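You operate a simulated robot arm through the tools that you are given. There is no shell and no other tool. Be economical: measure what you need, move in short steps, check, and stop when the job is done.

You run a simulated robot arm. Do the job below in one go: nothing can be reset, and whatever is moved stays where it is left.

Task
Measure beaker P2 with the probe: over 5.0 it goes on the OVER pad, otherwise on the UNDER pad.
Fine: Use the SAMPLE ring. Press HOLD once when WAIT has gone. Leave the probe down in the rinse beaker. Set down upright: what you pick out.

It is judged by the outcome, as a careful person would: the job done as asked, and still so three seconds after it is handed in. It fails if anything else is knocked over, pushed out of place, dropped, spilled or broken.

Robot
A 6-joint arm with a two-finger parallel gripper on a trunk, on a base that drives. Base frame: it is fixed to the floor where the robot stands at the start and does not move with it; the origin is under the middle of the robot, x ahead of it, y to its left, z up; the surface under the hand at the start is at about z = 85.5. Readings come in cm, degrees, newtons and seconds.
Its first joint turns from -166.0 to 166.0 degrees. Places, roughly: cal button [40, 10, 90]; hold button [40, 0, 90]; probe [60, 20, 100]; probe arm [70, 10, 110]; probe display [50, 10, 90]; rinse ring [60, 20, 90]; sample ring [60, -10, 90]; top of the over pad [40, -10, 90]; top of the under pad [40, 20, 90]. Payload 3.91 kg.
Tool frame: the origin (TCP) lies between the finger pads and is the grasp point; the fingertips stand 3 cm ahead of it; z points along the fingers, y is the line along which they close. Largest opening 11 cm; finger width 2, thickness 1; the body of the gripper, 4.8 by 11.2 cm, starts 5.5 cm behind the TCP.
Orientation is that of the tool frame in the base frame, as a unit quaternion [w, x, y, z]. With the fingers straight down and closing along the base's y, the tool's x points along the base's -x, its y along +y and its z along -z.

Tools
- The arm moves only by the tool jog_arm. Its argument "series" is a list that holds one entry, the list of rows, each a list of 6 numbers: the shift along the base's x, y, z in cm, then the turn, a rotation vector about the base's x, y, z in degrees. In form: [[[tx, ty, tz, wx, wy, wz], ...]]. A call has 1 to 10 rows; each row shifts and turns the commanded pose from where the row before left it. "jaw" is the finger opening in cm, from 0 to 11, set as the call begins (left out, the last holds). Each row takes 0.2 s and may step no farther than 5 cm and 8.6 degrees from the row before; otherwise, or with a gripper value out of range, the whole call is refused. Where a pose cannot be reached the arm comes as near as it can. A force on the tool above 70 N (or 10 N above the force at the start of the call, whichever is more), or a blocked arm, ends the call early, and 0.2 s more pass. The fingers move at their own pace (about 10.8 cm/s each) and stop on an object; they squeeze with about 40 N. The grip force told is the motor's: it shows also when the fingers shut on nothing. Time passes only in rows, and 0.2 s behind the last, so rows that do not move let the fingers close. It gives the time, the measured TCP pose, the force on the tool (base axes), the opening and the grip force at its end, in the units of the frame above (readings bear some noise), with the torque about the TCP (base axes, N m) and any sound that the robot's microphone picked up.
- Cameras (640 x 400 px; columns grow to the right, rows downward): "scene" is now at [61.25, 11.53, 141.35]; the picture's right is [-0.00, -0.17, -0.99], its down [-0.36, -0.92, 0.16] and it looks along [-0.93, 0.36, -0.06] (base axes); focal length 214 px, centre (320, 200). "wrist" rides on the gripper at [7.2, 1.7, -10.3] in the tool frame; the picture's right is [-0.23, 0.97, 0.00], its down [-0.76, -0.18, -0.62] and it looks along [-0.61, -0.14, 0.78] (tool axes); focal length 222 px, centre (320, 200). There is no depth. A picture from a camera that has moved, and an enlarged one, comes with that camera's place and axes in the base frame and with its lens.
- camera(camera): a new picture of that camera. It takes no simulated time.
- steer(legs): drives the robot by 1 to 6 legs, each [ahead, left, turn to the left] in cm, cm and degrees, along the robot's own axes; the way and the turn of a leg run together, so that a leg with both is an arc; at most 150 cm and 180 degrees a leg. The arm and the cameras ride along, it lands a little off, and it stops where it bumps. It gives what a move gives.
- aim_head(pan, tilt): turns the head with the scene camera to pan (to the left, within 80 degrees either way) and tilt (down, from -29 to 69), counted from straight ahead of the robot. It gives what a move gives.
- inspect(camera, box): a new picture of the part [left, top, right, bottom] of that camera's present view, enlarged. It takes no simulated time.
- sign_off(): hands the job in; it is judged then, once.

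Go step by step. Nothing tells you exact positions but the pictures and the camera data: compare them with the known pose of the tool, close in by small moves and look again before you grip or let go. The budget is 120 turns and 78 pictures, counting those below and the enlarged ones. Unless the task says otherwise, let go and move clear before handing in, and close with one line.

The tools are called after ">>>" by a JSON object that holds its "name" and its "arguments". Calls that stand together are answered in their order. jog_arm: Moves the arm, as the interface text tells. Its arguments: {"type":"object","properties":{"series":{"type":"array"},"jaw":{"type":"number"}},"required":["series"]} The other tools are called the same way: steer (legs) drives the base; aim_head (pan, tilt) turns the head that bears the scene camera; camera (camera) takes a picture; inspect (camera, box) takes an enlarged picture of a part of a camera's view; sign_off () hands the job in.

At the start:

```text
t: 0.0
ee_pos: [59.96, 5.87, 129.49]
tool_rot: [0.0, 0.0, 1.0, -0.001]
contact_force: [0.1, 0.4, -0.1]
wrist_torque: [0.03, -0.02, 0.01]
width: 10.99
gripper_force: 0.1
robot x, y, heading: [-0.11, -0.04, -0.1]
head pan, tilt: [80.2, 68.8]
```

scene: 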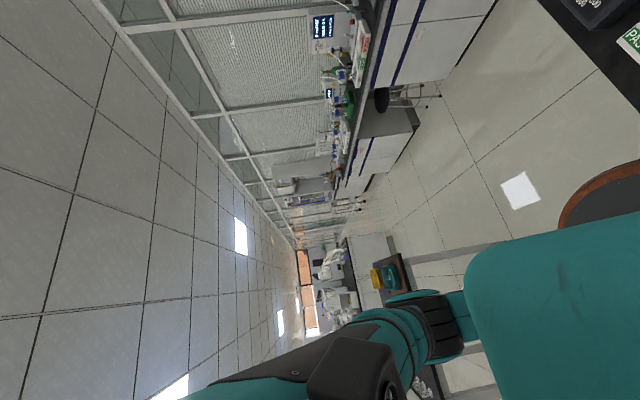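
wrist: 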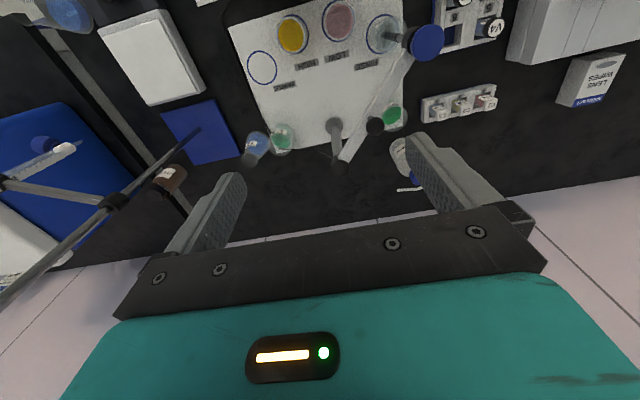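

The wrist view shows a bench with a station sheet, coloured beakers and a probe arm; the scene camera is looking away. I will turn the head towards the bench and look again.

>>> {"name": "aim_head", "arguments": {"pan": 0, "tilt": 45}}

>>> {"name": "camera", "arguments": {"camera": "scene"}}

>>> {"name": "inspect", "arguments": {"camera": "wrist", "box": [220, 0, 520, 190]}}

```text
t: 1.5
ee_pos: [60.29, 6.12, 129.46]
tool_rot: [0.0, 0.0, 1.0, 0.001]
contact_force: [-0.7, 0.1, 0.3]
wrist_torque: [0.0, -0.05, -0.02]
width: 11.02
gripper_force: 0.1
robot x, y, heading: [0.02, -0.1, 0.1]
head pan, tilt: [0.0, 45.0]
```

```text
75 pictures are left
camera scene: at [64.14, 6.03, 134.17], right [0.0, -1.0, 0.0], down [-0.71, 0.0, 0.71], along [-0.71, 0.0, -0.71], focal length 214 px, centre (320, 200)
```

scene: 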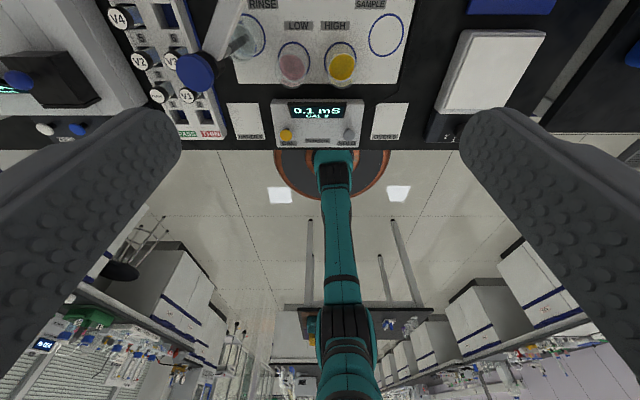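

```text
2.11 times, centred on (370, 95) of wrist
camera zoom: at [52.8, 7.5, 139.8], right [0.23, 0.97, 0.0], down [0.76, -0.18, 0.62], along [0.61, -0.14, -0.78], focal length 468 px, centre (215, 421)
```

zoom: 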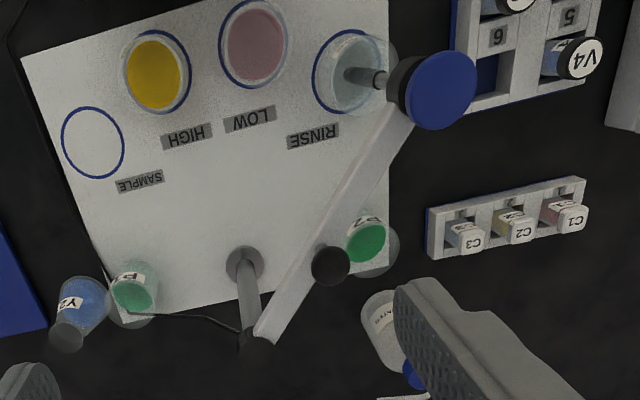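

The "scene" camera turns out to ride on the hand, with tilt 0 looking along the fingers. I will look straight down and zoom in on the display.

>>> {"name": "inspect", "arguments": {"camera": "scene", "box": [220, 0, 420, 155]}}

>>> {"name": "aim_head", "arguments": {"pan": 0, "tilt": 5}}

>>> {"name": "camera", "arguments": {"camera": "scene"}}

```text
2.58 times, centred on (320, 78) of scene
camera zoom: at [64.14, 6.03, 134.17], right [0.0, -1.0, 0.0], down [-0.71, 0.0, 0.71], along [-0.71, 0.0, -0.71], focal length 554 px, centre (320, 516)
```

zoom: 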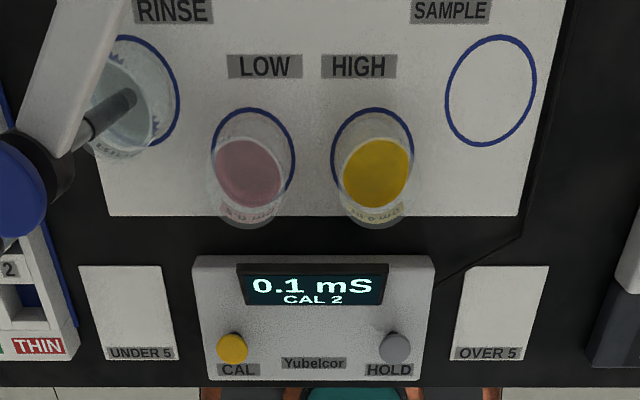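

```text
t: 2.6
ee_pos: [60.2, 5.9, 129.46]
tool_rot: [0.0, 0.0, 1.0, -0.001]
contact_force: [-0.1, -0.1, -0.4]
wrist_torque: [0.02, 0.02, -0.02]
width: 10.99
gripper_force: 0.1
robot x, y, heading: [0.06, -0.17, -0.2]
head pan, tilt: [0.0, 5.0]
```

```text
72 pictures are left
camera scene: at [70.43, 6.02, 133.12], right [0.0, -1.0, 0.0], down [-1.0, 0.0, 0.09], along [-0.09, 0.0, -1.0], focal length 214 px, centre (320, 200)
```

scene: 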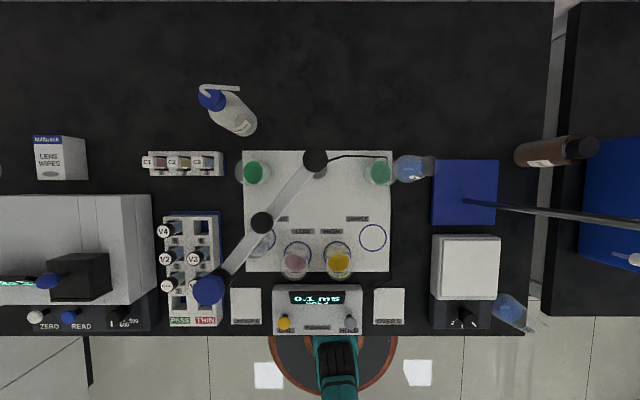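

Now the whole station is visible: two green-topped beakers at the rear corners of the sheet, rings, meter, and pads. I will zoom in for details.

>>> {"name": "inspect", "arguments": {"camera": "scene", "box": [180, 130, 450, 300]}}

>>> {"name": "inspect", "arguments": {"camera": "scene", "box": [360, 130, 450, 190]}}

>>> {"name": "inspect", "arguments": {"camera": "scene", "box": [220, 130, 310, 190]}}

```text
2.35 times, centred on (315, 215) of scene
camera zoom: at [70.43, 6.02, 133.12], right [0.0, -1.0, 0.0], down [-1.0, 0.0, 0.09], along [-0.09, 0.0, -1.0], focal length 505 px, centre (332, 165)
```

zoom: 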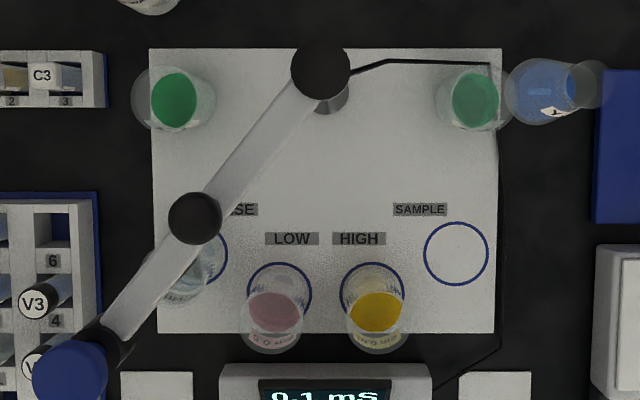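

```text
6.67 times, centred on (405, 160) of scene
camera zoom: at [70.43, 6.02, 133.12], right [0.0, -1.0, 0.0], down [-1.0, 0.0, 0.09], along [-0.09, 0.0, -1.0], focal length 1430 px, centre (-247, 467)
```

zoom: 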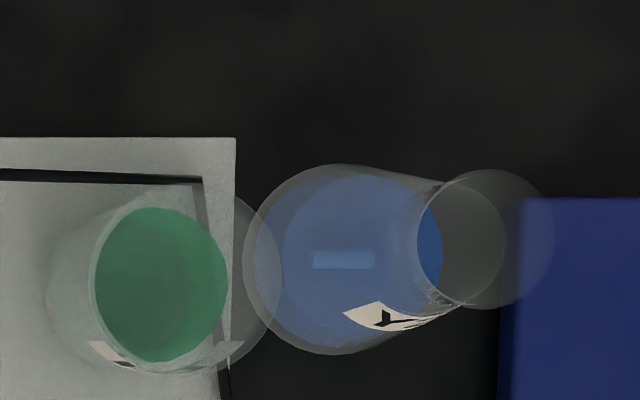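

```text
6.67 times, centred on (265, 160) of scene
camera zoom: at [70.43, 6.02, 133.12], right [0.0, -1.0, 0.0], down [-1.0, 0.0, 0.09], along [-0.09, 0.0, -1.0], focal length 1430 px, centre (687, 467)
```

zoom: 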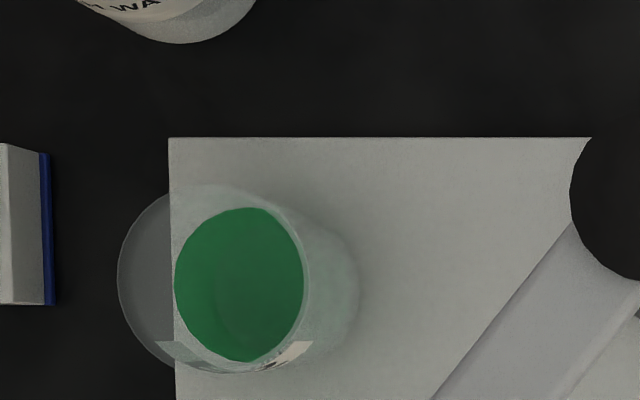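

Labels face the robot; I will read them through the wrist camera.

>>> {"name": "inspect", "arguments": {"camera": "wrist", "box": [355, 85, 415, 135]}}

>>> {"name": "inspect", "arguments": {"camera": "wrist", "box": [235, 110, 305, 165]}}

```text
8.00 times, centred on (385, 110) of wrist
camera zoom: at [52.8, 7.5, 139.8], right [0.23, 0.97, 0.0], down [0.76, -0.18, 0.62], along [0.61, -0.14, -0.78], focal length 1777 px, centre (-200, 920)
```

zoom: 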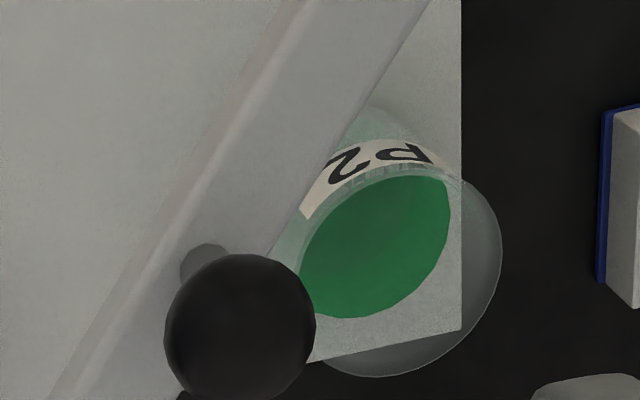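

```text
7.27 times, centred on (270, 138) of wrist
camera zoom: at [52.8, 7.5, 139.8], right [0.23, 0.97, 0.0], down [0.76, -0.18, 0.62], along [0.61, -0.14, -0.78], focal length 1615 px, centre (684, 654)
```

zoom: 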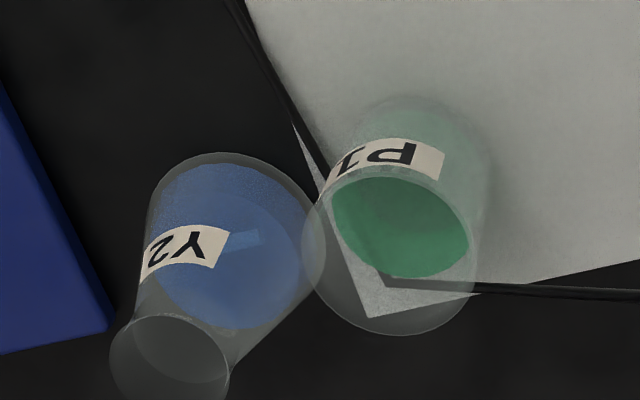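

P2 is the left rear beaker, at about (72, 19.6); P1 is the right one. I'll back off the hand and lower it, to view the probe stand from the front.

>>> {"name": "jog_arm", "arguments": {"series": [[[-5, 0, 0, 0, 0, 0], [-5, 0, 0, 0, 0, 0], [-5, 0, 0, 0, 0, 0], [-5, 0, 0, 0, 0, 0], [-5, 0, 0, 0, 0, 0], [0, 0, -5, 0, 0, 0], [0, 0, -5, 0, 0, 0], [0, 0, -4, 0, 0, 0]]]}}

>>> {"name": "aim_head", "arguments": {"pan": 0, "tilt": -29}}

>>> {"name": "camera", "arguments": {"camera": "wrist"}}

>>> {"name": "camera", "arguments": {"camera": "scene"}}

```text
t: 4.4
ee_pos: [35.55, 5.83, 114.09]
tool_rot: [0.0, 0.0, 1.0, 0.0]
contact_force: [-0.1, 1.1, -0.5]
wrist_torque: [0.0, 0.01, 0.0]
width: 11.01
gripper_force: 0.2
out of reach, approached as far as the arm can: row 5
robot x, y, heading: [-0.08, 0.15, 0.0]
head pan, tilt: [0.0, 5.0]
```

```text
t: 5.4
ee_pos: [35.62, 5.8, 114.12]
tool_rot: [0.0, 0.0, 1.0, 0.0]
contact_force: [1.1, -0.3, 0.8]
wrist_torque: [-0.02, 0.0, 0.0]
width: 11.04
gripper_force: 0.0
robot x, y, heading: [0.14, 0.11, 0.1]
head pan, tilt: [0.0, -28.6]
```

```text
66 pictures are left
camera wrist: at [28.3, 7.4, 124.54], right [0.23, 0.97, 0.0], down [0.76, -0.18, 0.62], along [0.61, -0.14, -0.78], focal length 222 px, centre (320, 200)
```

wrist: 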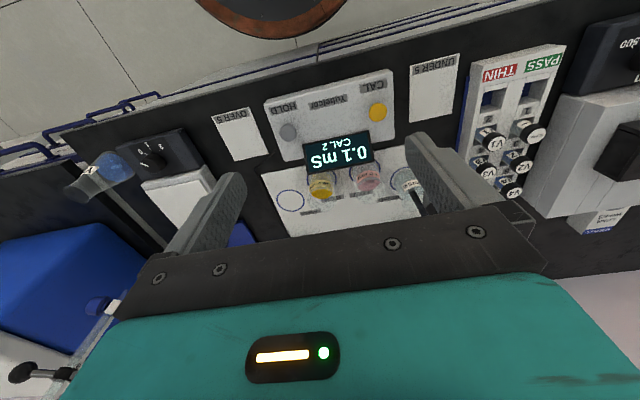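

```text
65 pictures are left
camera scene: at [50.74, 5.92, 120.34], right [0.0, -1.0, 0.0], down [-0.88, 0.0, -0.48], along [0.48, 0.0, -0.88], focal length 214 px, centre (320, 200)
```

scene: 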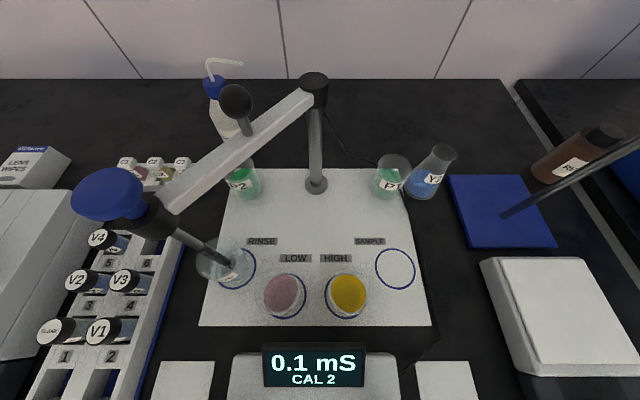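

The boom sits on a post, carries a ball knob midway and the probe at its end. I'll zoom in on that mechanism.

>>> {"name": "inspect", "arguments": {"camera": "scene", "box": [60, 50, 350, 290]}}

>>> {"name": "inspect", "arguments": {"camera": "scene", "box": [250, 230, 420, 330]}}

```text
1.67 times, centred on (205, 170) of scene
camera zoom: at [50.74, 5.92, 120.34], right [0.0, -1.0, 0.0], down [-0.88, 0.0, -0.48], along [0.48, 0.0, -0.88], focal length 358 px, centre (512, 250)
```

zoom: 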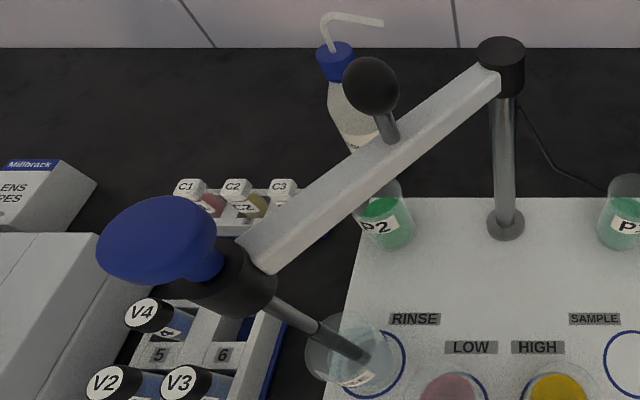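

```text
3.76 times, centred on (335, 280) of scene
camera zoom: at [50.74, 5.92, 120.34], right [0.0, -1.0, 0.0], down [-0.88, 0.0, -0.48], along [0.48, 0.0, -0.88], focal length 807 px, centre (264, -101)
```

zoom: 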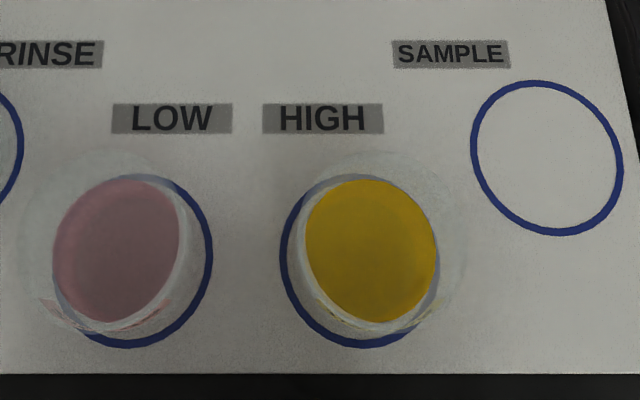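

The boom, ball knob and blue probe knob are located (blue knob ≈ (57.7, 19.2, 108.8), post ≈ (73.2, 6.6)). I'll check how the arm itself hangs behind the hand, to keep clear of the boom.

>>> {"name": "aim_head", "arguments": {"pan": 0, "tilt": 69}}

>>> {"name": "camera", "arguments": {"camera": "scene"}}

```text
t: 7.1
ee_pos: [35.65, 5.79, 114.27]
tool_rot: [0.0, -0.001, 1.0, 0.0]
contact_force: [0.4, 0.3, -0.2]
wrist_torque: [-0.02, 0.02, 0.0]
width: 11.01
gripper_force: 0.1
robot x, y, heading: [-0.08, -0.06, -0.0]
head pan, tilt: [0.0, 68.8]
```

```text
62 pictures are left
camera scene: at [36.75, 5.92, 121.45], right [0.0, -1.0, 0.0], down [-0.36, 0.0, 0.93], along [-0.93, 0.0, -0.36], focal length 214 px, centre (320, 200)
```

scene: 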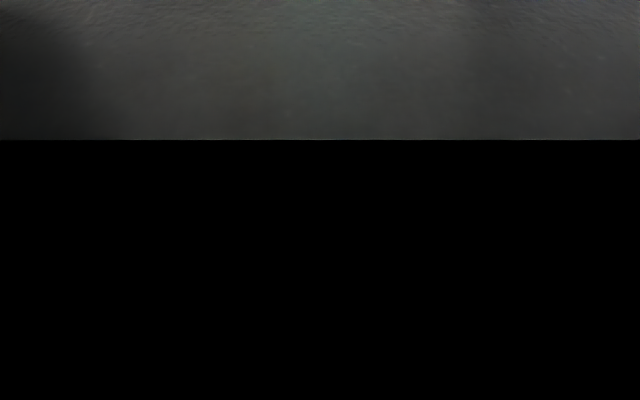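

The arm is likely elbow-up, but its wrist would pass close to the probe knob when reaching P2 from straight ahead, so I'm considering driving left. I look left for room.

>>> {"name": "aim_head", "arguments": {"pan": 55, "tilt": 20}}

>>> {"name": "camera", "arguments": {"camera": "scene"}}

```text
t: 8.4
ee_pos: [35.63, 5.89, 114.11]
tool_rot: [0.0, 0.0, 1.0, 0.0]
contact_force: [-0.1, -0.4, -0.2]
wrist_torque: [0.0, 0.02, -0.04]
width: 11.02
gripper_force: 0.0
robot x, y, heading: [-0.12, 0.3, -0.2]
head pan, tilt: [55.0, 20.0]
```

```text
61 pictures are left
camera scene: at [43.5, 13.54, 121.7], right [0.0, -0.57, -0.82], down [-0.94, -0.28, 0.2], along [-0.34, 0.77, -0.54], focal length 214 px, centre (320, 200)
```

scene: 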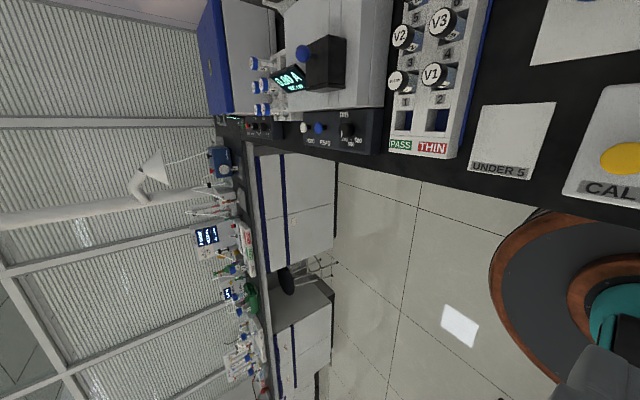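

The left is open up to about y = 100. I'll raise the hand, open the view, and drive left by 52 cm so the forearm reaches P2 from the side away from the boom.

>>> {"name": "jog_arm", "arguments": {"series": [[[0, 0, 5, 0, 0, 0], [0, 0, 5, 0, 0, 0]]], "jaw": 8}}

>>> {"name": "steer", "arguments": {"legs": [[0, 52, 0]]}}

>>> {"name": "aim_head", "arguments": {"pan": 0, "tilt": 5}}

```text
t: 9.0
ee_pos: [35.85, 6.09, 124.17]
tool_rot: [0.0, -0.001, 1.0, 0.0]
contact_force: [-0.1, 0.4, 0.1]
wrist_torque: [-0.02, -0.03, -0.02]
width: 8.01
gripper_force: 0.1
robot x, y, heading: [0.07, -0.03, -0.2]
head pan, tilt: [55.0, 20.0]
```

```text
t: 12.0
ee_pos: [35.6, 58.39, 124.03]
tool_rot: [0.0, -0.002, 1.0, 0.0]
contact_force: [0.7, -0.4, 0.1]
wrist_torque: [0.0, 0.02, -0.04]
width: 8.01
gripper_force: 0.1
robot x, y, heading: [-0.08, 52.18, 0.0]
head pan, tilt: [55.0, 20.0]
```

```text
t: 13.2
ee_pos: [35.68, 58.54, 124.03]
tool_rot: [0.0, -0.002, 1.0, -0.001]
contact_force: [0.4, 0.0, 0.4]
wrist_torque: [-0.01, -0.01, 0.03]
width: 7.98
gripper_force: 0.0
robot x, y, heading: [0.38, 52.75, -0.0]
head pan, tilt: [0.0, 5.0]
```

The base is at y ≈ 52. Now I go high over P2.

>>> {"name": "jog_arm", "arguments": {"series": [[[3.3, -3.5, 0, 0, 0, 0], [3.3, -3.5, 0, 0, 0, 0], [3.3, -3.5, 0, 0, 0, 0], [3.3, -3.5, 0, 0, 0, 0], [3.3, -3.5, 0, 0, 0, 0], [3.3, -3.5, 0, 0, 0, 0], [3.3, -3.5, 0, 0, 0, 0], [3.3, -3.5, 0, 0, 0, 0], [3.3, -3.5, 0, 0, 0, 0], [3.3, -3.5, 0, 0, 0, 0]]]}}

>>> {"name": "jog_arm", "arguments": {"series": [[[3.4, -3.7, 0, 0, 0, 0], [0, 0, 0, 0, 0, 0], [0, 0, 0, 0, 0, 0]]]}}

>>> {"name": "camera", "arguments": {"camera": "scene"}}

>>> {"name": "camera", "arguments": {"camera": "wrist"}}

```text
t: 15.4
ee_pos: [68.4, 23.46, 124.21]
tool_rot: [0.0, -0.002, 1.0, 0.0]
contact_force: [-1.2, -0.3, 0.9]
wrist_torque: [-0.05, -0.07, 0.01]
width: 8.03
gripper_force: 0.0
robot x, y, heading: [0.41, 52.31, -0.0]
head pan, tilt: [0.0, 5.0]
```

```text
refused: row 1 steps farther than a row can; nothing moved
```

```text
60 pictures are left
camera scene: at [78.64, 23.57, 127.93], right [0.0, -1.0, 0.0], down [-1.0, 0.0, 0.09], along [-0.09, 0.0, -1.0], focal length 214 px, centre (320, 200)
```

scene: 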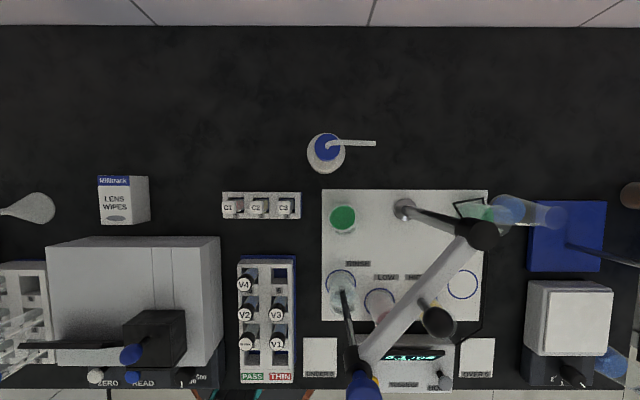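

```text
59 pictures are left
camera wrist: at [60.98, 25.0, 134.59], right [0.22, 0.97, 0.0], down [0.76, -0.17, 0.62], along [0.61, -0.14, -0.78], focal length 222 px, centre (320, 200)
```

wrist: 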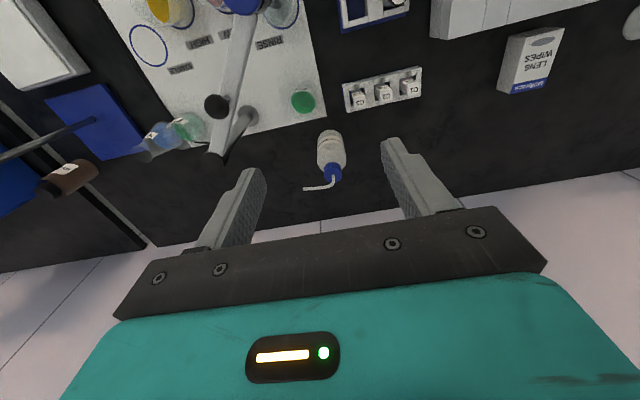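

P2 is right below-ahead and clear. I zoom in to pin its centre.

>>> {"name": "inspect", "arguments": {"camera": "scene", "box": [310, 195, 380, 245]}}

```text
8.00 times, centred on (345, 220) of scene
camera zoom: at [78.64, 23.57, 127.93], right [0.0, -1.0, 0.0], down [-1.0, 0.0, 0.09], along [-0.09, 0.0, -1.0], focal length 1716 px, centre (120, 40)
```

zoom: 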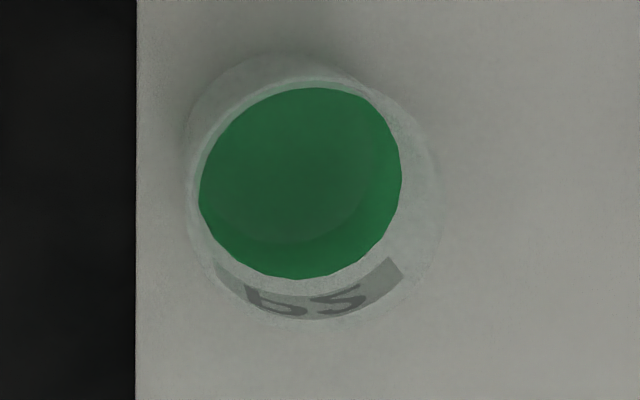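

P2's centre is ≈ (71.95, 19.35), rim z ≈ 92, about 5.1 cm wide. I move above it and descend partway, watching force.

>>> {"name": "jog_arm", "arguments": {"series": [[[3.0, -3.0, 0, 0, 0, 0], [0.5, -1.1, 0, 0, 0, 0], [0, 0, -5, 0, 0, 0], [0, 0, -5, 0, 0, 0], [0, 0, -5, 0, 0, 0], [0, 0, -5, 0, 0, 0], [0, 0, -2, 0, 0, 0], [0, 0, 0, 0, 0, 0]]]}}

>>> {"name": "camera", "arguments": {"camera": "scene"}}

>>> {"name": "camera", "arguments": {"camera": "wrist"}}

```text
t: 17.2
ee_pos: [72.11, 19.32, 101.92]
tool_rot: [0.0, -0.002, 1.0, 0.0]
contact_force: [0.4, 0.4, 0.2]
wrist_torque: [0.0, -0.01, 0.03]
width: 7.98
gripper_force: 0.2
robot x, y, heading: [0.11, 52.6, 0.2]
head pan, tilt: [0.0, 5.0]
```

```text
57 pictures are left
camera scene: at [82.46, 19.44, 105.62], right [0.0, -1.0, 0.0], down [-1.0, 0.0, 0.09], along [-0.09, 0.0, -1.0], focal length 214 px, centre (320, 200)
```

scene: 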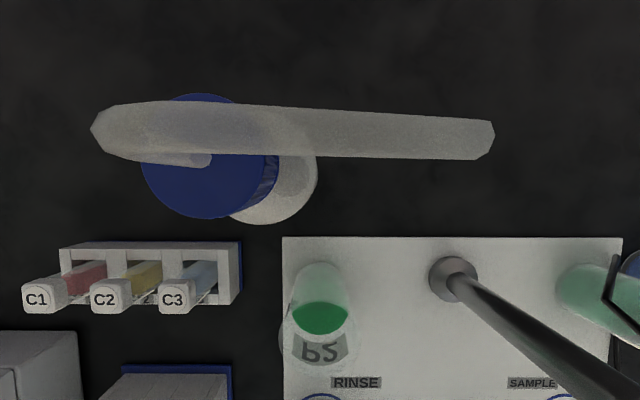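

```text
56 pictures are left
camera wrist: at [64.81, 20.86, 112.3], right [0.22, 0.97, 0.0], down [0.76, -0.18, 0.62], along [0.61, -0.14, -0.78], focal length 222 px, centre (320, 200)
```

wrist: 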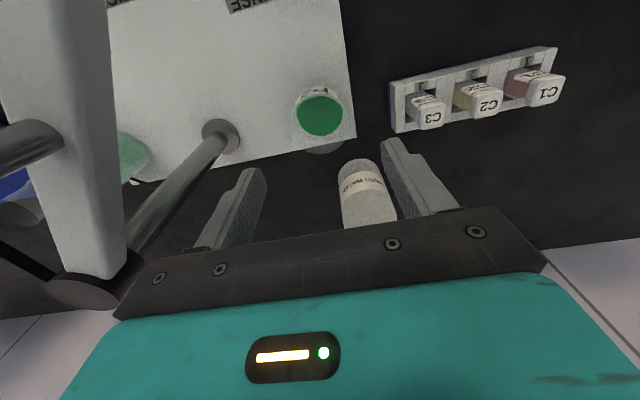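

The descent is clear so far and P2 is centred between the fingers in y to about 0.2 cm. I go down the last 12 cm in smaller steps.

>>> {"name": "jog_arm", "arguments": {"series": [[[0, 0.15, -3, 0, 0, 0], [0, 0, -3, 0, 0, 0], [0, 0, -2, 0, 0, 0], [0, 0, -2, 0, 0, 0], [0, 0, -1.9, 0, 0, 0], [0, 0, 0, 0, 0, 0]]]}}

>>> {"name": "camera", "arguments": {"camera": "wrist"}}

>>> {"name": "aim_head", "arguments": {"pan": 0, "tilt": 45}}

>>> {"name": "camera", "arguments": {"camera": "scene"}}

```text
t: 17.8
ee_pos: [72.15, 19.28, 98.8]
tool_rot: [0.013, 0.001, 1.0, -0.005]
contact_force: [0.9, -1.5, 23.5]
wrist_torque: [0.36, -2.48, -0.18]
width: 8.0
gripper_force: 0.1
robot x, y, heading: [0.02, 52.12, 0.1]
head pan, tilt: [0.0, 5.0]
stopped in row 2: the force on the tool passed its limit at 99 N (the readings are from after the stop); the commanded pose is now the measured one
```

```text
55 pictures are left
camera wrist: at [64.56, 20.95, 108.99], right [0.23, 0.97, 0.0], down [0.75, -0.17, 0.64], along [0.63, -0.15, -0.76], focal length 222 px, centre (320, 200)
```

wrist: 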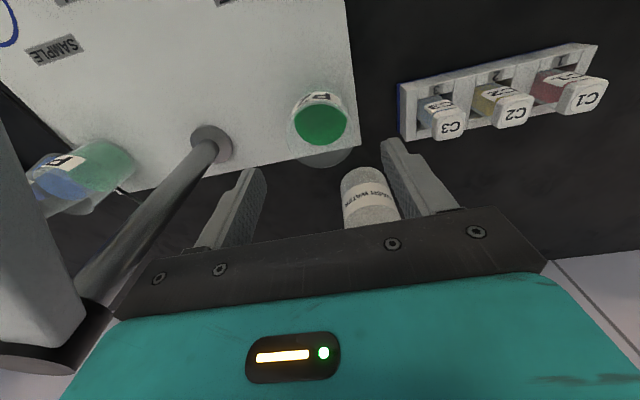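

```text
t: 18.9
ee_pos: [72.11, 19.25, 98.38]
tool_rot: [0.01, 0.0, 1.0, -0.005]
contact_force: [0.0, -0.3, 0.1]
wrist_torque: [0.04, 0.0, -0.04]
width: 7.98
gripper_force: 0.7
robot x, y, heading: [-0.4, 52.16, 0.2]
head pan, tilt: [0.0, 45.0]
```

```text
54 pictures are left
camera scene: at [76.14, 19.41, 103.22], right [0.0, -1.0, 0.01], down [-0.72, 0.0, 0.69], along [-0.69, -0.01, -0.72], focal length 214 px, centre (320, 200)
```

scene: 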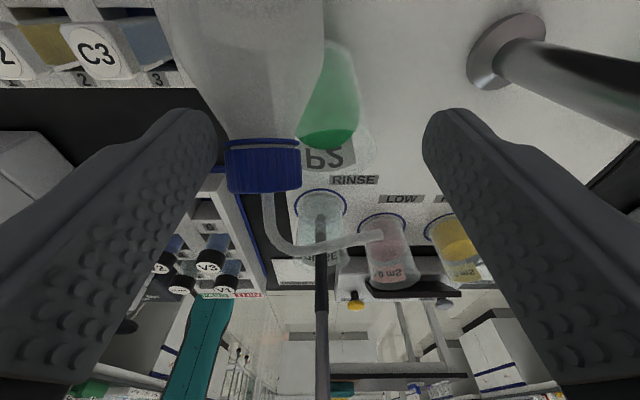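

The move stopped on a contact about 10 cm ahead of the TCP, which is where the wash bottle's top stands; now the bottle appears differently placed. I look again before moving anything.

>>> {"name": "camera", "arguments": {"camera": "wrist"}}

>>> {"name": "inspect", "arguments": {"camera": "scene", "box": [160, 0, 460, 300]}}

```text
53 pictures are left
camera wrist: at [64.69, 20.92, 108.63], right [0.23, 0.97, 0.0], down [0.75, -0.17, 0.64], along [0.62, -0.15, -0.77], focal length 222 px, centre (320, 200)
```

wrist: 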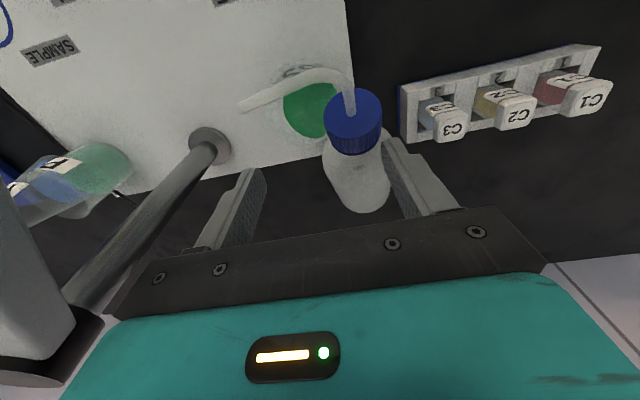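

```text
1.33 times, centred on (310, 150) of scene
camera zoom: at [76.14, 19.41, 103.22], right [0.0, -1.0, 0.01], down [-0.72, 0.0, 0.69], along [-0.69, -0.01, -0.72], focal length 286 px, centre (333, 267)
```

zoom: 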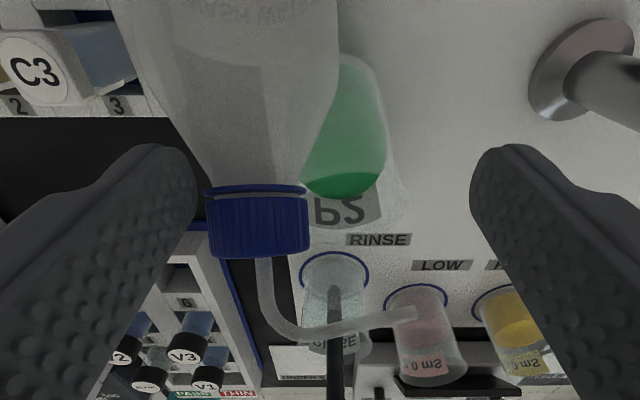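

The head evidently has a body: it caught the wash bottle and the bottle now leans toward the robot, apparently resting on P2's rim. I'll raise the hand straight up, slowly, without disturbing it, and look at the state.

>>> {"name": "jog_arm", "arguments": {"series": [[[0, 0, 1, 0, 0, 0], [0, 0, 1.5, 0, 0, 0], [0, 0, 2, 0, 0, 0], [0, 0, 2, 0, 0, 0], [0, 0, 3, 0, 0, 0], [0, 0, 3, 0, 0, 0], [0, 0, 4, 0, 0, 0]]]}}

>>> {"name": "camera", "arguments": {"camera": "wrist"}}

>>> {"name": "camera", "arguments": {"camera": "scene"}}

```text
t: 20.5
ee_pos: [72.34, 19.06, 114.93]
tool_rot: [0.011, -0.002, 1.0, -0.005]
contact_force: [0.4, 0.1, 0.2]
wrist_torque: [0.01, 0.03, 0.0]
width: 7.99
gripper_force: 0.0
robot x, y, heading: [0.17, 52.1, 0.3]
head pan, tilt: [0.0, 45.0]
```

```text
51 pictures are left
camera wrist: at [64.84, 20.8, 125.11], right [0.23, 0.97, 0.0], down [0.75, -0.17, 0.64], along [0.62, -0.15, -0.77], focal length 222 px, centre (320, 200)
```

wrist: 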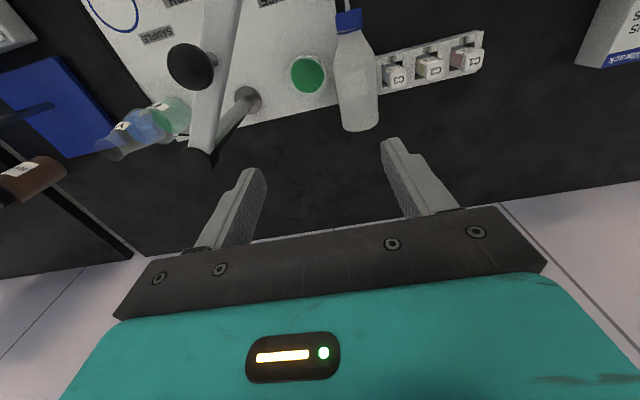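

```text
50 pictures are left
camera scene: at [76.29, 19.29, 119.73], right [0.0, -1.0, 0.01], down [-0.72, 0.01, 0.69], along [-0.69, -0.01, -0.72], focal length 214 px, centre (320, 200)
```

scene: 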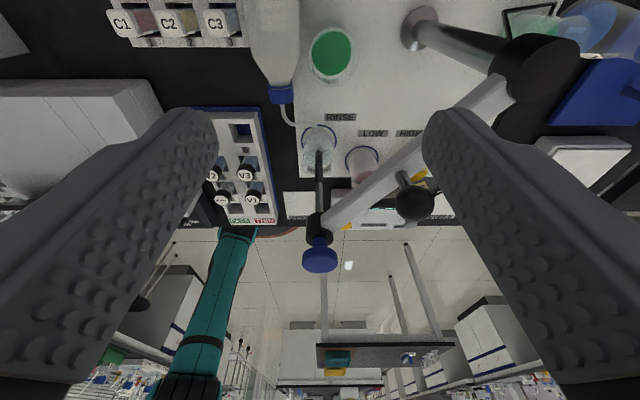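

The bottle has now rolled flat between P2 and the C-rack; P2 still stands, shifted slightly. I will put the bottle back upright where it stood. First I tuck the head and take a measured look from above its base.

>>> {"name": "jog_arm", "arguments": {"series": [[[-3, 2.5, 0, 0, 0, 0], [-3, 2.5, 0, 0, 0, 0], [0, 0, 0, 0, 0, 0]]]}}

>>> {"name": "aim_head", "arguments": {"pan": 0, "tilt": 5}}

>>> {"name": "camera", "arguments": {"camera": "scene"}}

```text
t: 21.3
ee_pos: [66.26, 23.97, 115.19]
tool_rot: [0.011, 0.0, 1.0, -0.004]
contact_force: [-0.6, 0.1, -0.6]
wrist_torque: [-0.02, 0.03, 0.03]
width: 8.01
gripper_force: 0.1
robot x, y, heading: [-0.39, 52.2, 0.5]
head pan, tilt: [0.0, 45.0]
```

```text
t: 22.4
ee_pos: [66.32, 24.12, 115.27]
tool_rot: [0.011, -0.001, 1.0, -0.004]
contact_force: [0.5, 0.3, -0.3]
wrist_torque: [0.06, 0.01, 0.01]
width: 7.99
gripper_force: 0.1
robot x, y, heading: [-0.18, 52.28, 0.2]
head pan, tilt: [0.0, 5.0]
```

```text
49 pictures are left
camera scene: at [76.53, 24.19, 118.99], right [0.0, -1.0, 0.01], down [-1.0, 0.0, 0.07], along [-0.07, -0.01, -1.0], focal length 214 px, centre (320, 200)
```

scene: 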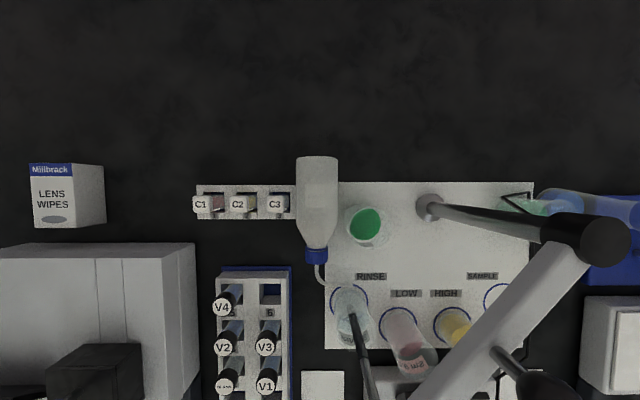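

The lying bottle is clear in view: axis along x at y ≈ 24.2, base end at x ≈ 80.3. I'll tuck the head, then grasp near its base with the fingers behind the rack.

>>> {"name": "aim_head", "arguments": {"pan": 0, "tilt": 69}}

>>> {"name": "jog_arm", "arguments": {"series": [[[4, 0.1, 0, 0, 0, 0], [4, 0, 0, 0, 0, 0], [4.1, 0, 0, 0, 0, 0], [0, 0, -4, 0, 0, 0], [0, 0, -4, 0, 0, 0], [0, 0, -4, 0, 0, 0], [0, 0, -4, 0, 0, 0], [0, 0, 0, 0, 0, 0]]], "jaw": 8.2}}

>>> {"name": "camera", "arguments": {"camera": "wrist"}}

```text
t: 23.7
ee_pos: [66.3, 24.07, 115.16]
tool_rot: [0.011, -0.001, 1.0, -0.005]
contact_force: [0.5, -0.7, -0.3]
wrist_torque: [0.0, 0.0, 0.0]
width: 8.03
gripper_force: 0.1
robot x, y, heading: [-0.29, 52.62, 0.3]
head pan, tilt: [0.0, 68.8]
```

```text
t: 25.5
ee_pos: [78.24, 24.24, 98.99]
tool_rot: [0.01, -0.001, 1.0, -0.005]
contact_force: [-0.5, 0.4, -0.3]
wrist_torque: [0.0, -0.02, 0.05]
width: 8.21
gripper_force: 0.1
robot x, y, heading: [-0.54, 52.09, 0.3]
head pan, tilt: [0.0, 68.8]
```

```text
48 pictures are left
camera wrist: at [70.74, 25.95, 109.19], right [0.23, 0.97, 0.0], down [0.75, -0.17, 0.64], along [0.62, -0.15, -0.77], focal length 222 px, centre (320, 200)
```

wrist: 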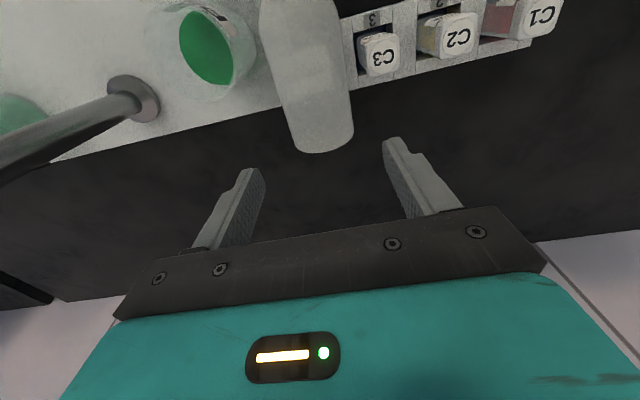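

The bottle is centred between the fingers. I descend to its axis height and close.

>>> {"name": "jog_arm", "arguments": {"series": [[[0.1, 0, -3, 0, 0, 0], [0, 0, -3, 0, 0, 0], [0, 0, -2, 0, 0, 0], [0, 0, -1.8, 0, 0, 0], [0, 0, 0, 0, 0, 0]]]}}

>>> {"name": "camera", "arguments": {"camera": "wrist"}}

```text
t: 26.7
ee_pos: [78.43, 24.44, 89.37]
tool_rot: [0.011, -0.001, 1.0, -0.004]
contact_force: [0.0, -0.3, 0.3]
wrist_torque: [0.01, 0.0, 0.03]
width: 8.2
gripper_force: 0.1
robot x, y, heading: [0.18, 52.28, 0.2]
head pan, tilt: [0.0, 68.8]
```

```text
47 pictures are left
camera wrist: at [70.92, 26.15, 99.48], right [0.23, 0.97, 0.0], down [0.75, -0.17, 0.64], along [0.62, -0.15, -0.77], focal length 222 px, centre (320, 200)
```

wrist: 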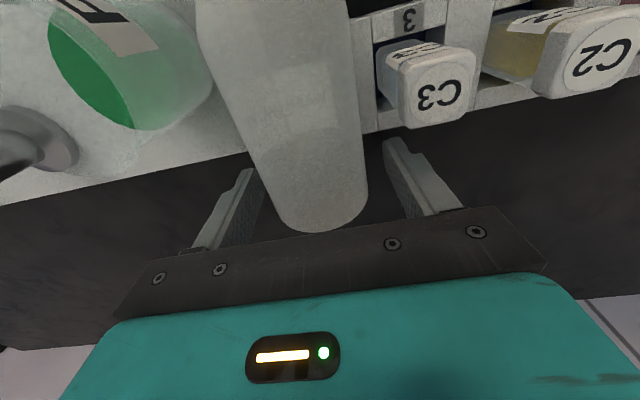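

Fingers straddle the bottle. I close and lift gently.

>>> {"name": "jog_arm", "arguments": {"series": [[[0, 0, 0, 0, 0, 0], [0, 0, 0, 0, 0, 0], [0, 0, 0, 0, 0, 0], [0, 0, 0, 0, 0, 0]]], "jaw": 4}}

>>> {"name": "jog_arm", "arguments": {"series": [[[0, 0, 0.7, 0, 0, 0], [0, 0, 1, 0, 0, 0], [0, 0, 1.5, 0, 0, 0], [0, 0, 2, 0, 0, 0], [0, 0, 3, 0, 0, 0], [0, 0, 3, 0, 0, 0], [0, 0, 3, 0, 0, 0], [0, 0, 0, 0, 0, 0]]]}}

>>> {"name": "camera", "arguments": {"camera": "wrist"}}

```text
t: 27.7
ee_pos: [78.5, 24.38, 89.23]
tool_rot: [0.01, 0.0, 1.0, -0.004]
contact_force: [4.0, -21.9, 2.2]
wrist_torque: [-0.32, 0.15, 0.22]
width: 5.86
gripper_force: 40.4
robot x, y, heading: [-0.21, 52.54, 0.1]
head pan, tilt: [0.0, 68.8]
```

```text
t: 29.5
ee_pos: [78.41, 24.26, 103.44]
tool_rot: [0.011, 0.0, 1.0, -0.004]
contact_force: [0.3, -0.4, -2.6]
wrist_torque: [0.01, -0.1, 0.0]
width: 5.88
gripper_force: 39.6
robot x, y, heading: [-0.15, 52.06, 0.3]
head pan, tilt: [0.0, 68.8]
```

```text
46 pictures are left
camera wrist: at [70.91, 25.91, 113.64], right [0.23, 0.97, 0.0], down [0.75, -0.17, 0.64], along [0.62, -0.15, -0.77], focal length 222 px, centre (320, 200)
```

wrist: 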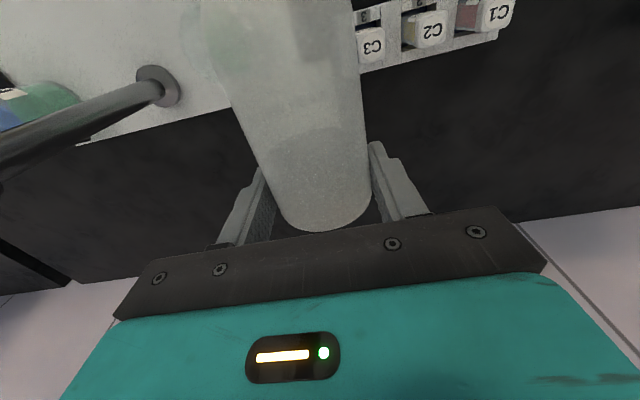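

The bottle is held (≈0.26 kg). I carry it to the empty bench area behind, turn it so its cap points to −y, and will lay it down there to regrasp it at a slant.

>>> {"name": "jog_arm", "arguments": {"series": [[[2.5, 3, 1, 0, 0, 0], [2.5, 3, 1, 0, 0, 0], [2.5, 3, 1, 0, 0, 0], [2.5, 3, 1, 0, 0, 0], [0.5, 1.5, 0, 0, 0, 8], [0, 0, 0, 0, 0, 8], [0, 0, 0, 0, 0, 8], [0, 0, 0, 0, 0, 8], [0, 0, 0, 0, 0, 8], [0, 0, 0, 0, 0, 8]]]}}

>>> {"name": "jog_arm", "arguments": {"series": [[[0, 0, 0, 0, 0, 8], [0, 0, 0, 0, 0, 8], [0, 0, 0, 0, 0, 8], [0, 0, 0, 0, 0, 8], [0, 0, 0, 0, 0, 8], [0, 0, 0, 0, 0, 2], [0, 0, 0, 0, 0, 0]]]}}

>>> {"name": "camera", "arguments": {"camera": "wrist"}}

```text
t: 31.7
ee_pos: [88.91, 37.92, 107.45]
tool_rot: [0.012, -0.409, 0.913, 0.0]
contact_force: [-0.4, -0.5, -2.6]
wrist_torque: [0.06, -0.08, 0.0]
width: 5.83
gripper_force: 40.6
robot x, y, heading: [-0.07, 52.28, 0.4]
head pan, tilt: [0.0, 68.8]
```

```text
t: 33.3
ee_pos: [88.9, 37.92, 107.54]
tool_rot: [-0.01, 0.708, -0.706, -0.004]
contact_force: [-0.7, -0.1, -2.4]
wrist_torque: [0.15, 0.02, 0.03]
width: 5.85
gripper_force: 39.9
robot x, y, heading: [-0.3, 52.28, 0.2]
head pan, tilt: [0.0, 68.8]
```

```text
45 pictures are left
camera wrist: at [87.09, 30.3, 117.61], right [-0.97, 0.23, 0.0], down [0.17, 0.75, 0.64], along [0.15, 0.62, -0.77], focal length 222 px, centre (320, 200)
```

wrist: 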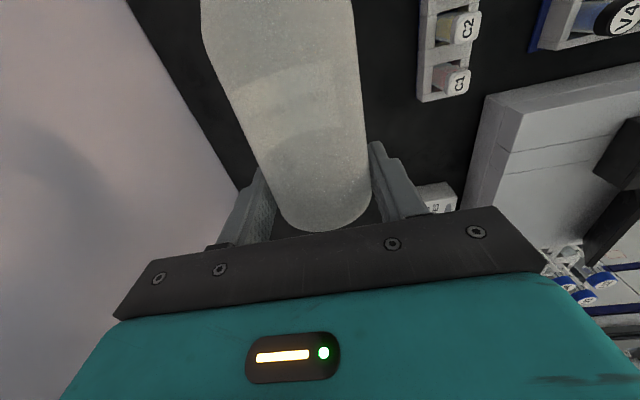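

Turned cleanly with cap toward −y. I lower it onto the open bench.

>>> {"name": "jog_arm", "arguments": {"series": [[[0, 0, -4, 0, 0, 0], [0, 0, -4, 0, 0, 0], [0, 0, -4, 0, 0, 0], [0, 0, -3, 0, 0, 0], [0, 0, -2, 0, 0, 0], [0, 0, -0.7, 0, 0, 0], [0, 0, -0.4, 0, 0, 0], [0, 0, 0, 0, 0, 0]]]}}

```text
t: 35.1
ee_pos: [88.8, 37.86, 89.31]
tool_rot: [-0.011, 0.708, -0.706, -0.003]
contact_force: [0.3, -0.2, -3.0]
wrist_torque: [0.12, -0.02, -0.02]
width: 5.82
gripper_force: 40.0
robot x, y, heading: [0.26, 52.65, 0.2]
head pan, tilt: [0.0, 68.8]
```

>>> {"name": "jog_arm", "arguments": {"series": [[[0, 0, -0.3, 0, 0, 0], [0, 0, -0.3, 0, 0, 0], [0, 0, 0, 0, 0, 0]]]}}

```text
t: 35.9
ee_pos: [88.83, 37.81, 89.02]
tool_rot: [-0.011, 0.708, -0.707, -0.003]
contact_force: [4.1, -0.3, 28.9]
wrist_torque: [-0.52, 0.0, 0.03]
width: 5.86
gripper_force: 39.4
robot x, y, heading: [0.27, 52.65, 0.3]
head pan, tilt: [0.0, 68.8]
```

It touches the bench. I open and rise.

>>> {"name": "jog_arm", "arguments": {"series": [[[0, 0, 0.3, 0, 0, 0], [0, 0, 0, 0, 0, 0], [0, 0, 0, 0, 0, 0], [0, 0, 0, 0, 0, 0], [0, 0, 3, 0, 0, 0], [0, 0, 4, 0, 0, 0], [0, 0, 4, 0, 0, 0], [0, 0, 0, 0, 0, 0]]], "jaw": 8.2}}

>>> {"name": "camera", "arguments": {"camera": "wrist"}}

```text
t: 37.7
ee_pos: [89.0, 37.94, 100.07]
tool_rot: [-0.01, 0.708, -0.706, -0.005]
contact_force: [0.4, 0.3, -0.3]
wrist_torque: [0.0, 0.01, -0.02]
width: 8.21
gripper_force: 0.0
robot x, y, heading: [-0.44, 52.58, 0.2]
head pan, tilt: [0.0, 68.8]
```

```text
44 pictures are left
camera wrist: at [87.13, 30.31, 110.21], right [-0.97, 0.23, 0.0], down [0.17, 0.75, 0.64], along [0.15, 0.62, -0.77], focal length 222 px, centre (320, 200)
```

wrist: 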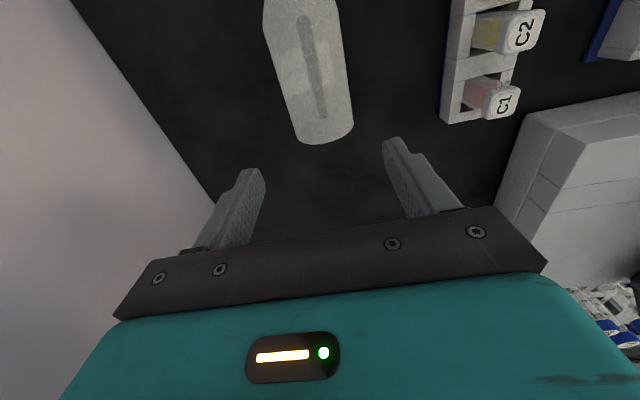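

The bottle rests stably with its axis at x ≈ 88.8. I tilt the tool by 30° (fingers toward +y) and come down on the upper body, 8 cm from its base.

>>> {"name": "jog_arm", "arguments": {"series": [[[0, -2, 2, 7.5, 0, 0], [0, -2, 0, 7.5, 0, 0], [-0.1, -2, 0, 7.5, 0, 0], [0, -0.5, 0, 7.5, 0, 0], [0, 0, 0, 0, 0, 0]]]}}

>>> {"name": "camera", "arguments": {"camera": "wrist"}}

```text
t: 38.9
ee_pos: [88.95, 31.44, 101.92]
tool_rot: [0.193, -0.681, 0.681, 0.188]
contact_force: [-0.3, -0.1, -0.2]
wrist_torque: [-0.01, 0.01, 0.03]
width: 8.21
gripper_force: 0.1
robot x, y, heading: [0.11, 52.53, 0.2]
head pan, tilt: [0.0, 68.8]
```

```text
43 pictures are left
camera wrist: at [87.04, 19.78, 107.04], right [-0.97, 0.2, 0.11], down [0.17, 0.33, 0.93], along [0.15, 0.92, -0.35], focal length 222 px, centre (320, 200)
```

wrist: 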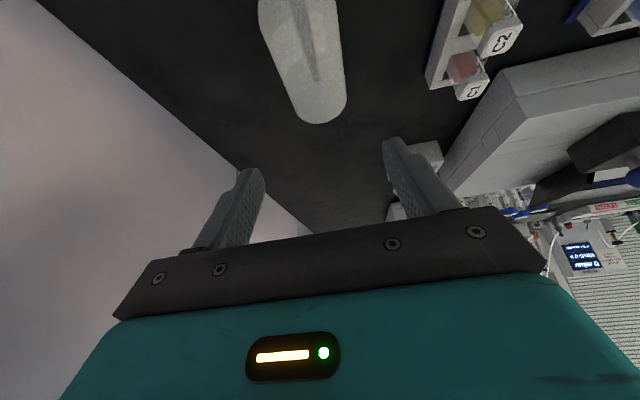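

The tilted pose works. I descend onto the bottle.

>>> {"name": "jog_arm", "arguments": {"series": [[[-0.1, 0, -3.5, 0, 0, 0], [0, 0, -3.5, 0, 0, 0], [0, 0, -3, 0, 0, 0], [0, 0, -1.5, 0, 0, 0], [0, 0, -1.0, 0, 0, 0], [0, 0, 0, 0, 0, 0]]]}}

>>> {"name": "camera", "arguments": {"camera": "wrist"}}

```text
t: 40.3
ee_pos: [88.75, 31.37, 89.58]
tool_rot: [0.193, -0.681, 0.681, 0.187]
contact_force: [-0.4, 0.5, 0.1]
wrist_torque: [-0.03, -0.01, -0.03]
width: 8.2
gripper_force: 0.0
robot x, y, heading: [0.12, 52.4, 0.2]
head pan, tilt: [0.0, 68.8]
```

```text
42 pictures are left
camera wrist: at [86.87, 19.63, 94.66], right [-0.97, 0.2, 0.11], down [0.17, 0.33, 0.93], along [0.15, 0.92, -0.35], focal length 222 px, centre (320, 200)
```

wrist: 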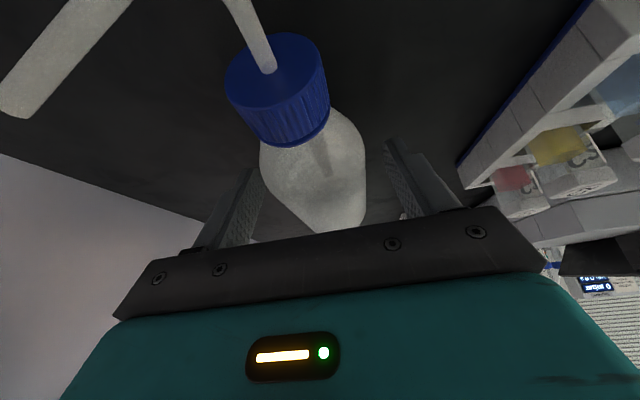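

The fingers straddle the body just below the shoulder. I close and lift.

>>> {"name": "jog_arm", "arguments": {"series": [[[0, 0, 0, 0, 0, 0], [0, 0, 0, 0, 0, 0], [0, 0, 0, 0, 0, 0], [0, 0, 0, 0, 0, 0]]], "jaw": 4}}

>>> {"name": "jog_arm", "arguments": {"series": [[[0, 0, 1, 0, 0, 0], [0, 0, 2, 0, 0, 0], [0, 0, 3, 0, 0, 0], [0, 0, 4, 0, 0, 0], [0, 0, 4, 0, 0, 0], [0, 0, 4, 0, 0, 0], [0, 0, 0, 0, 0, 0]]]}}

```text
t: 41.3
ee_pos: [88.79, 31.36, 89.66]
tool_rot: [0.193, -0.681, 0.681, 0.188]
contact_force: [1.2, 0.0, 0.5]
wrist_torque: [-0.03, -0.04, -0.01]
width: 5.78
gripper_force: 40.3
robot x, y, heading: [-0.12, 52.39, 0.2]
head pan, tilt: [0.0, 68.8]
```

```text
t: 42.9
ee_pos: [88.8, 31.56, 107.56]
tool_rot: [0.192, -0.681, 0.681, 0.188]
contact_force: [-1.0, 0.6, -2.5]
wrist_torque: [-0.04, 0.0, 0.02]
width: 5.84
gripper_force: 39.8
robot x, y, heading: [-0.01, 52.39, 0.1]
head pan, tilt: [0.0, 68.8]
```

Held. Now I rotate it upright, 90° about −x.

>>> {"name": "jog_arm", "arguments": {"series": [[[0, 0, 0, -8.2, 0, 0], [0, 0, 0, -8.2, 0, 0], [0, 0, 0, -8.2, 0, 0], [0, 0, 0, -8.2, 0, 0], [0, 0, 0, -8.2, 0, 0], [0, 0, 0, -8.2, 0, 0], [0, 0, 0, -8.2, 0, 0], [0, 0, 0, -8.2, 0, 0], [0, 0, 0, -8.2, 0, 0], [0, 0, 0, -8.2, 0, 0]]]}}

>>> {"name": "jog_arm", "arguments": {"series": [[[0, 0, 0, -8, 0, 0], [0, 0, 0, 0, 0, 0]]]}}

>>> {"name": "camera", "arguments": {"camera": "wrist"}}

```text
t: 45.1
ee_pos: [88.7, 31.44, 107.45]
tool_rot: [0.301, 0.64, -0.637, 0.307]
contact_force: [0.1, -0.3, -2.4]
wrist_torque: [0.05, 0.0, -0.02]
width: 5.81
gripper_force: 40.5
robot x, y, heading: [-0.23, 52.34, -0.0]
head pan, tilt: [0.0, 68.8]
```

```text
t: 45.7
ee_pos: [88.75, 31.41, 107.48]
tool_rot: [0.345, 0.618, -0.614, 0.349]
contact_force: [0.1, -0.4, -2.4]
wrist_torque: [0.05, 0.0, 0.01]
width: 5.82
gripper_force: 40.0
robot x, y, heading: [-0.2, 52.17, 0.3]
head pan, tilt: [0.0, 68.8]
```

```text
41 pictures are left
camera wrist: at [86.88, 36.33, 119.07], right [-0.97, 0.11, -0.2], down [0.17, 0.93, -0.33], along [0.15, -0.35, -0.92], focal length 222 px, centre (320, 200)
```

wrist: 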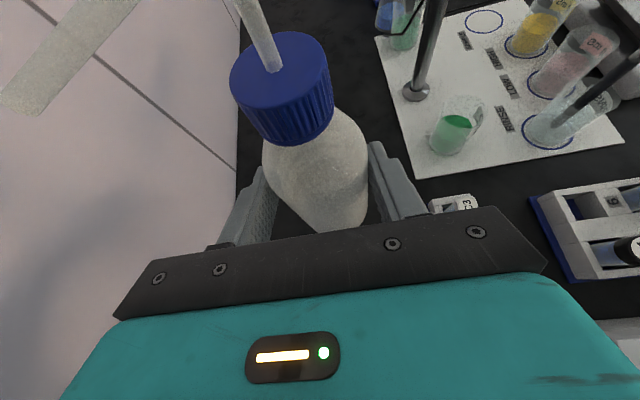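

The bottle is upright in the hand. I carry it to its old spot (82.9, 22.5) and lower it carefully.

>>> {"name": "jog_arm", "arguments": {"series": [[[-2, -2.8, 0, 0, 0, 0], [-2, -2.8, 0, 0, 0, 0], [-1.85, -2.7, 0, 0, 0, 0], [0, 0, -3, 0, 0, 0], [0, 0, -3, 0, 0, 0], [0, 0, -3, 0, 0, 0], [0, 0, -2.5, 0, 0, 0], [0, 0, -1, 0, 0, 0], [0, 0, 0, 0, 0, 0]]]}}

>>> {"name": "camera", "arguments": {"camera": "wrist"}}

```text
t: 47.7
ee_pos: [82.8, 23.03, 95.04]
tool_rot: [0.345, 0.618, -0.615, 0.349]
contact_force: [-0.4, -0.4, -2.7]
wrist_torque: [0.05, -0.01, 0.01]
width: 5.81
gripper_force: 40.2
robot x, y, heading: [-0.06, 52.16, 0.0]
head pan, tilt: [0.0, 68.8]
```

```text
40 pictures are left
camera wrist: at [80.9, 28.03, 106.56], right [-0.97, 0.11, -0.2], down [0.17, 0.93, -0.33], along [0.15, -0.35, -0.92], focal length 222 px, centre (320, 200)
```

wrist: 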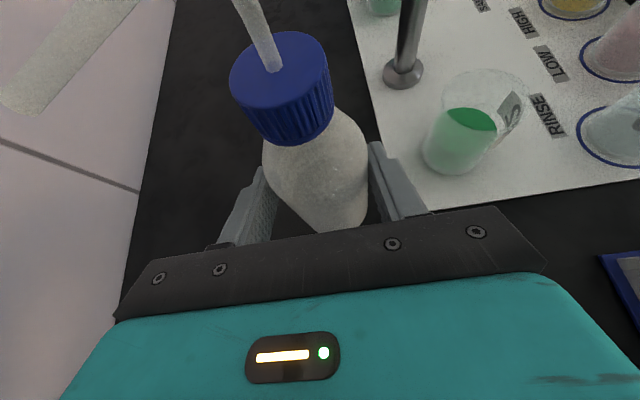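

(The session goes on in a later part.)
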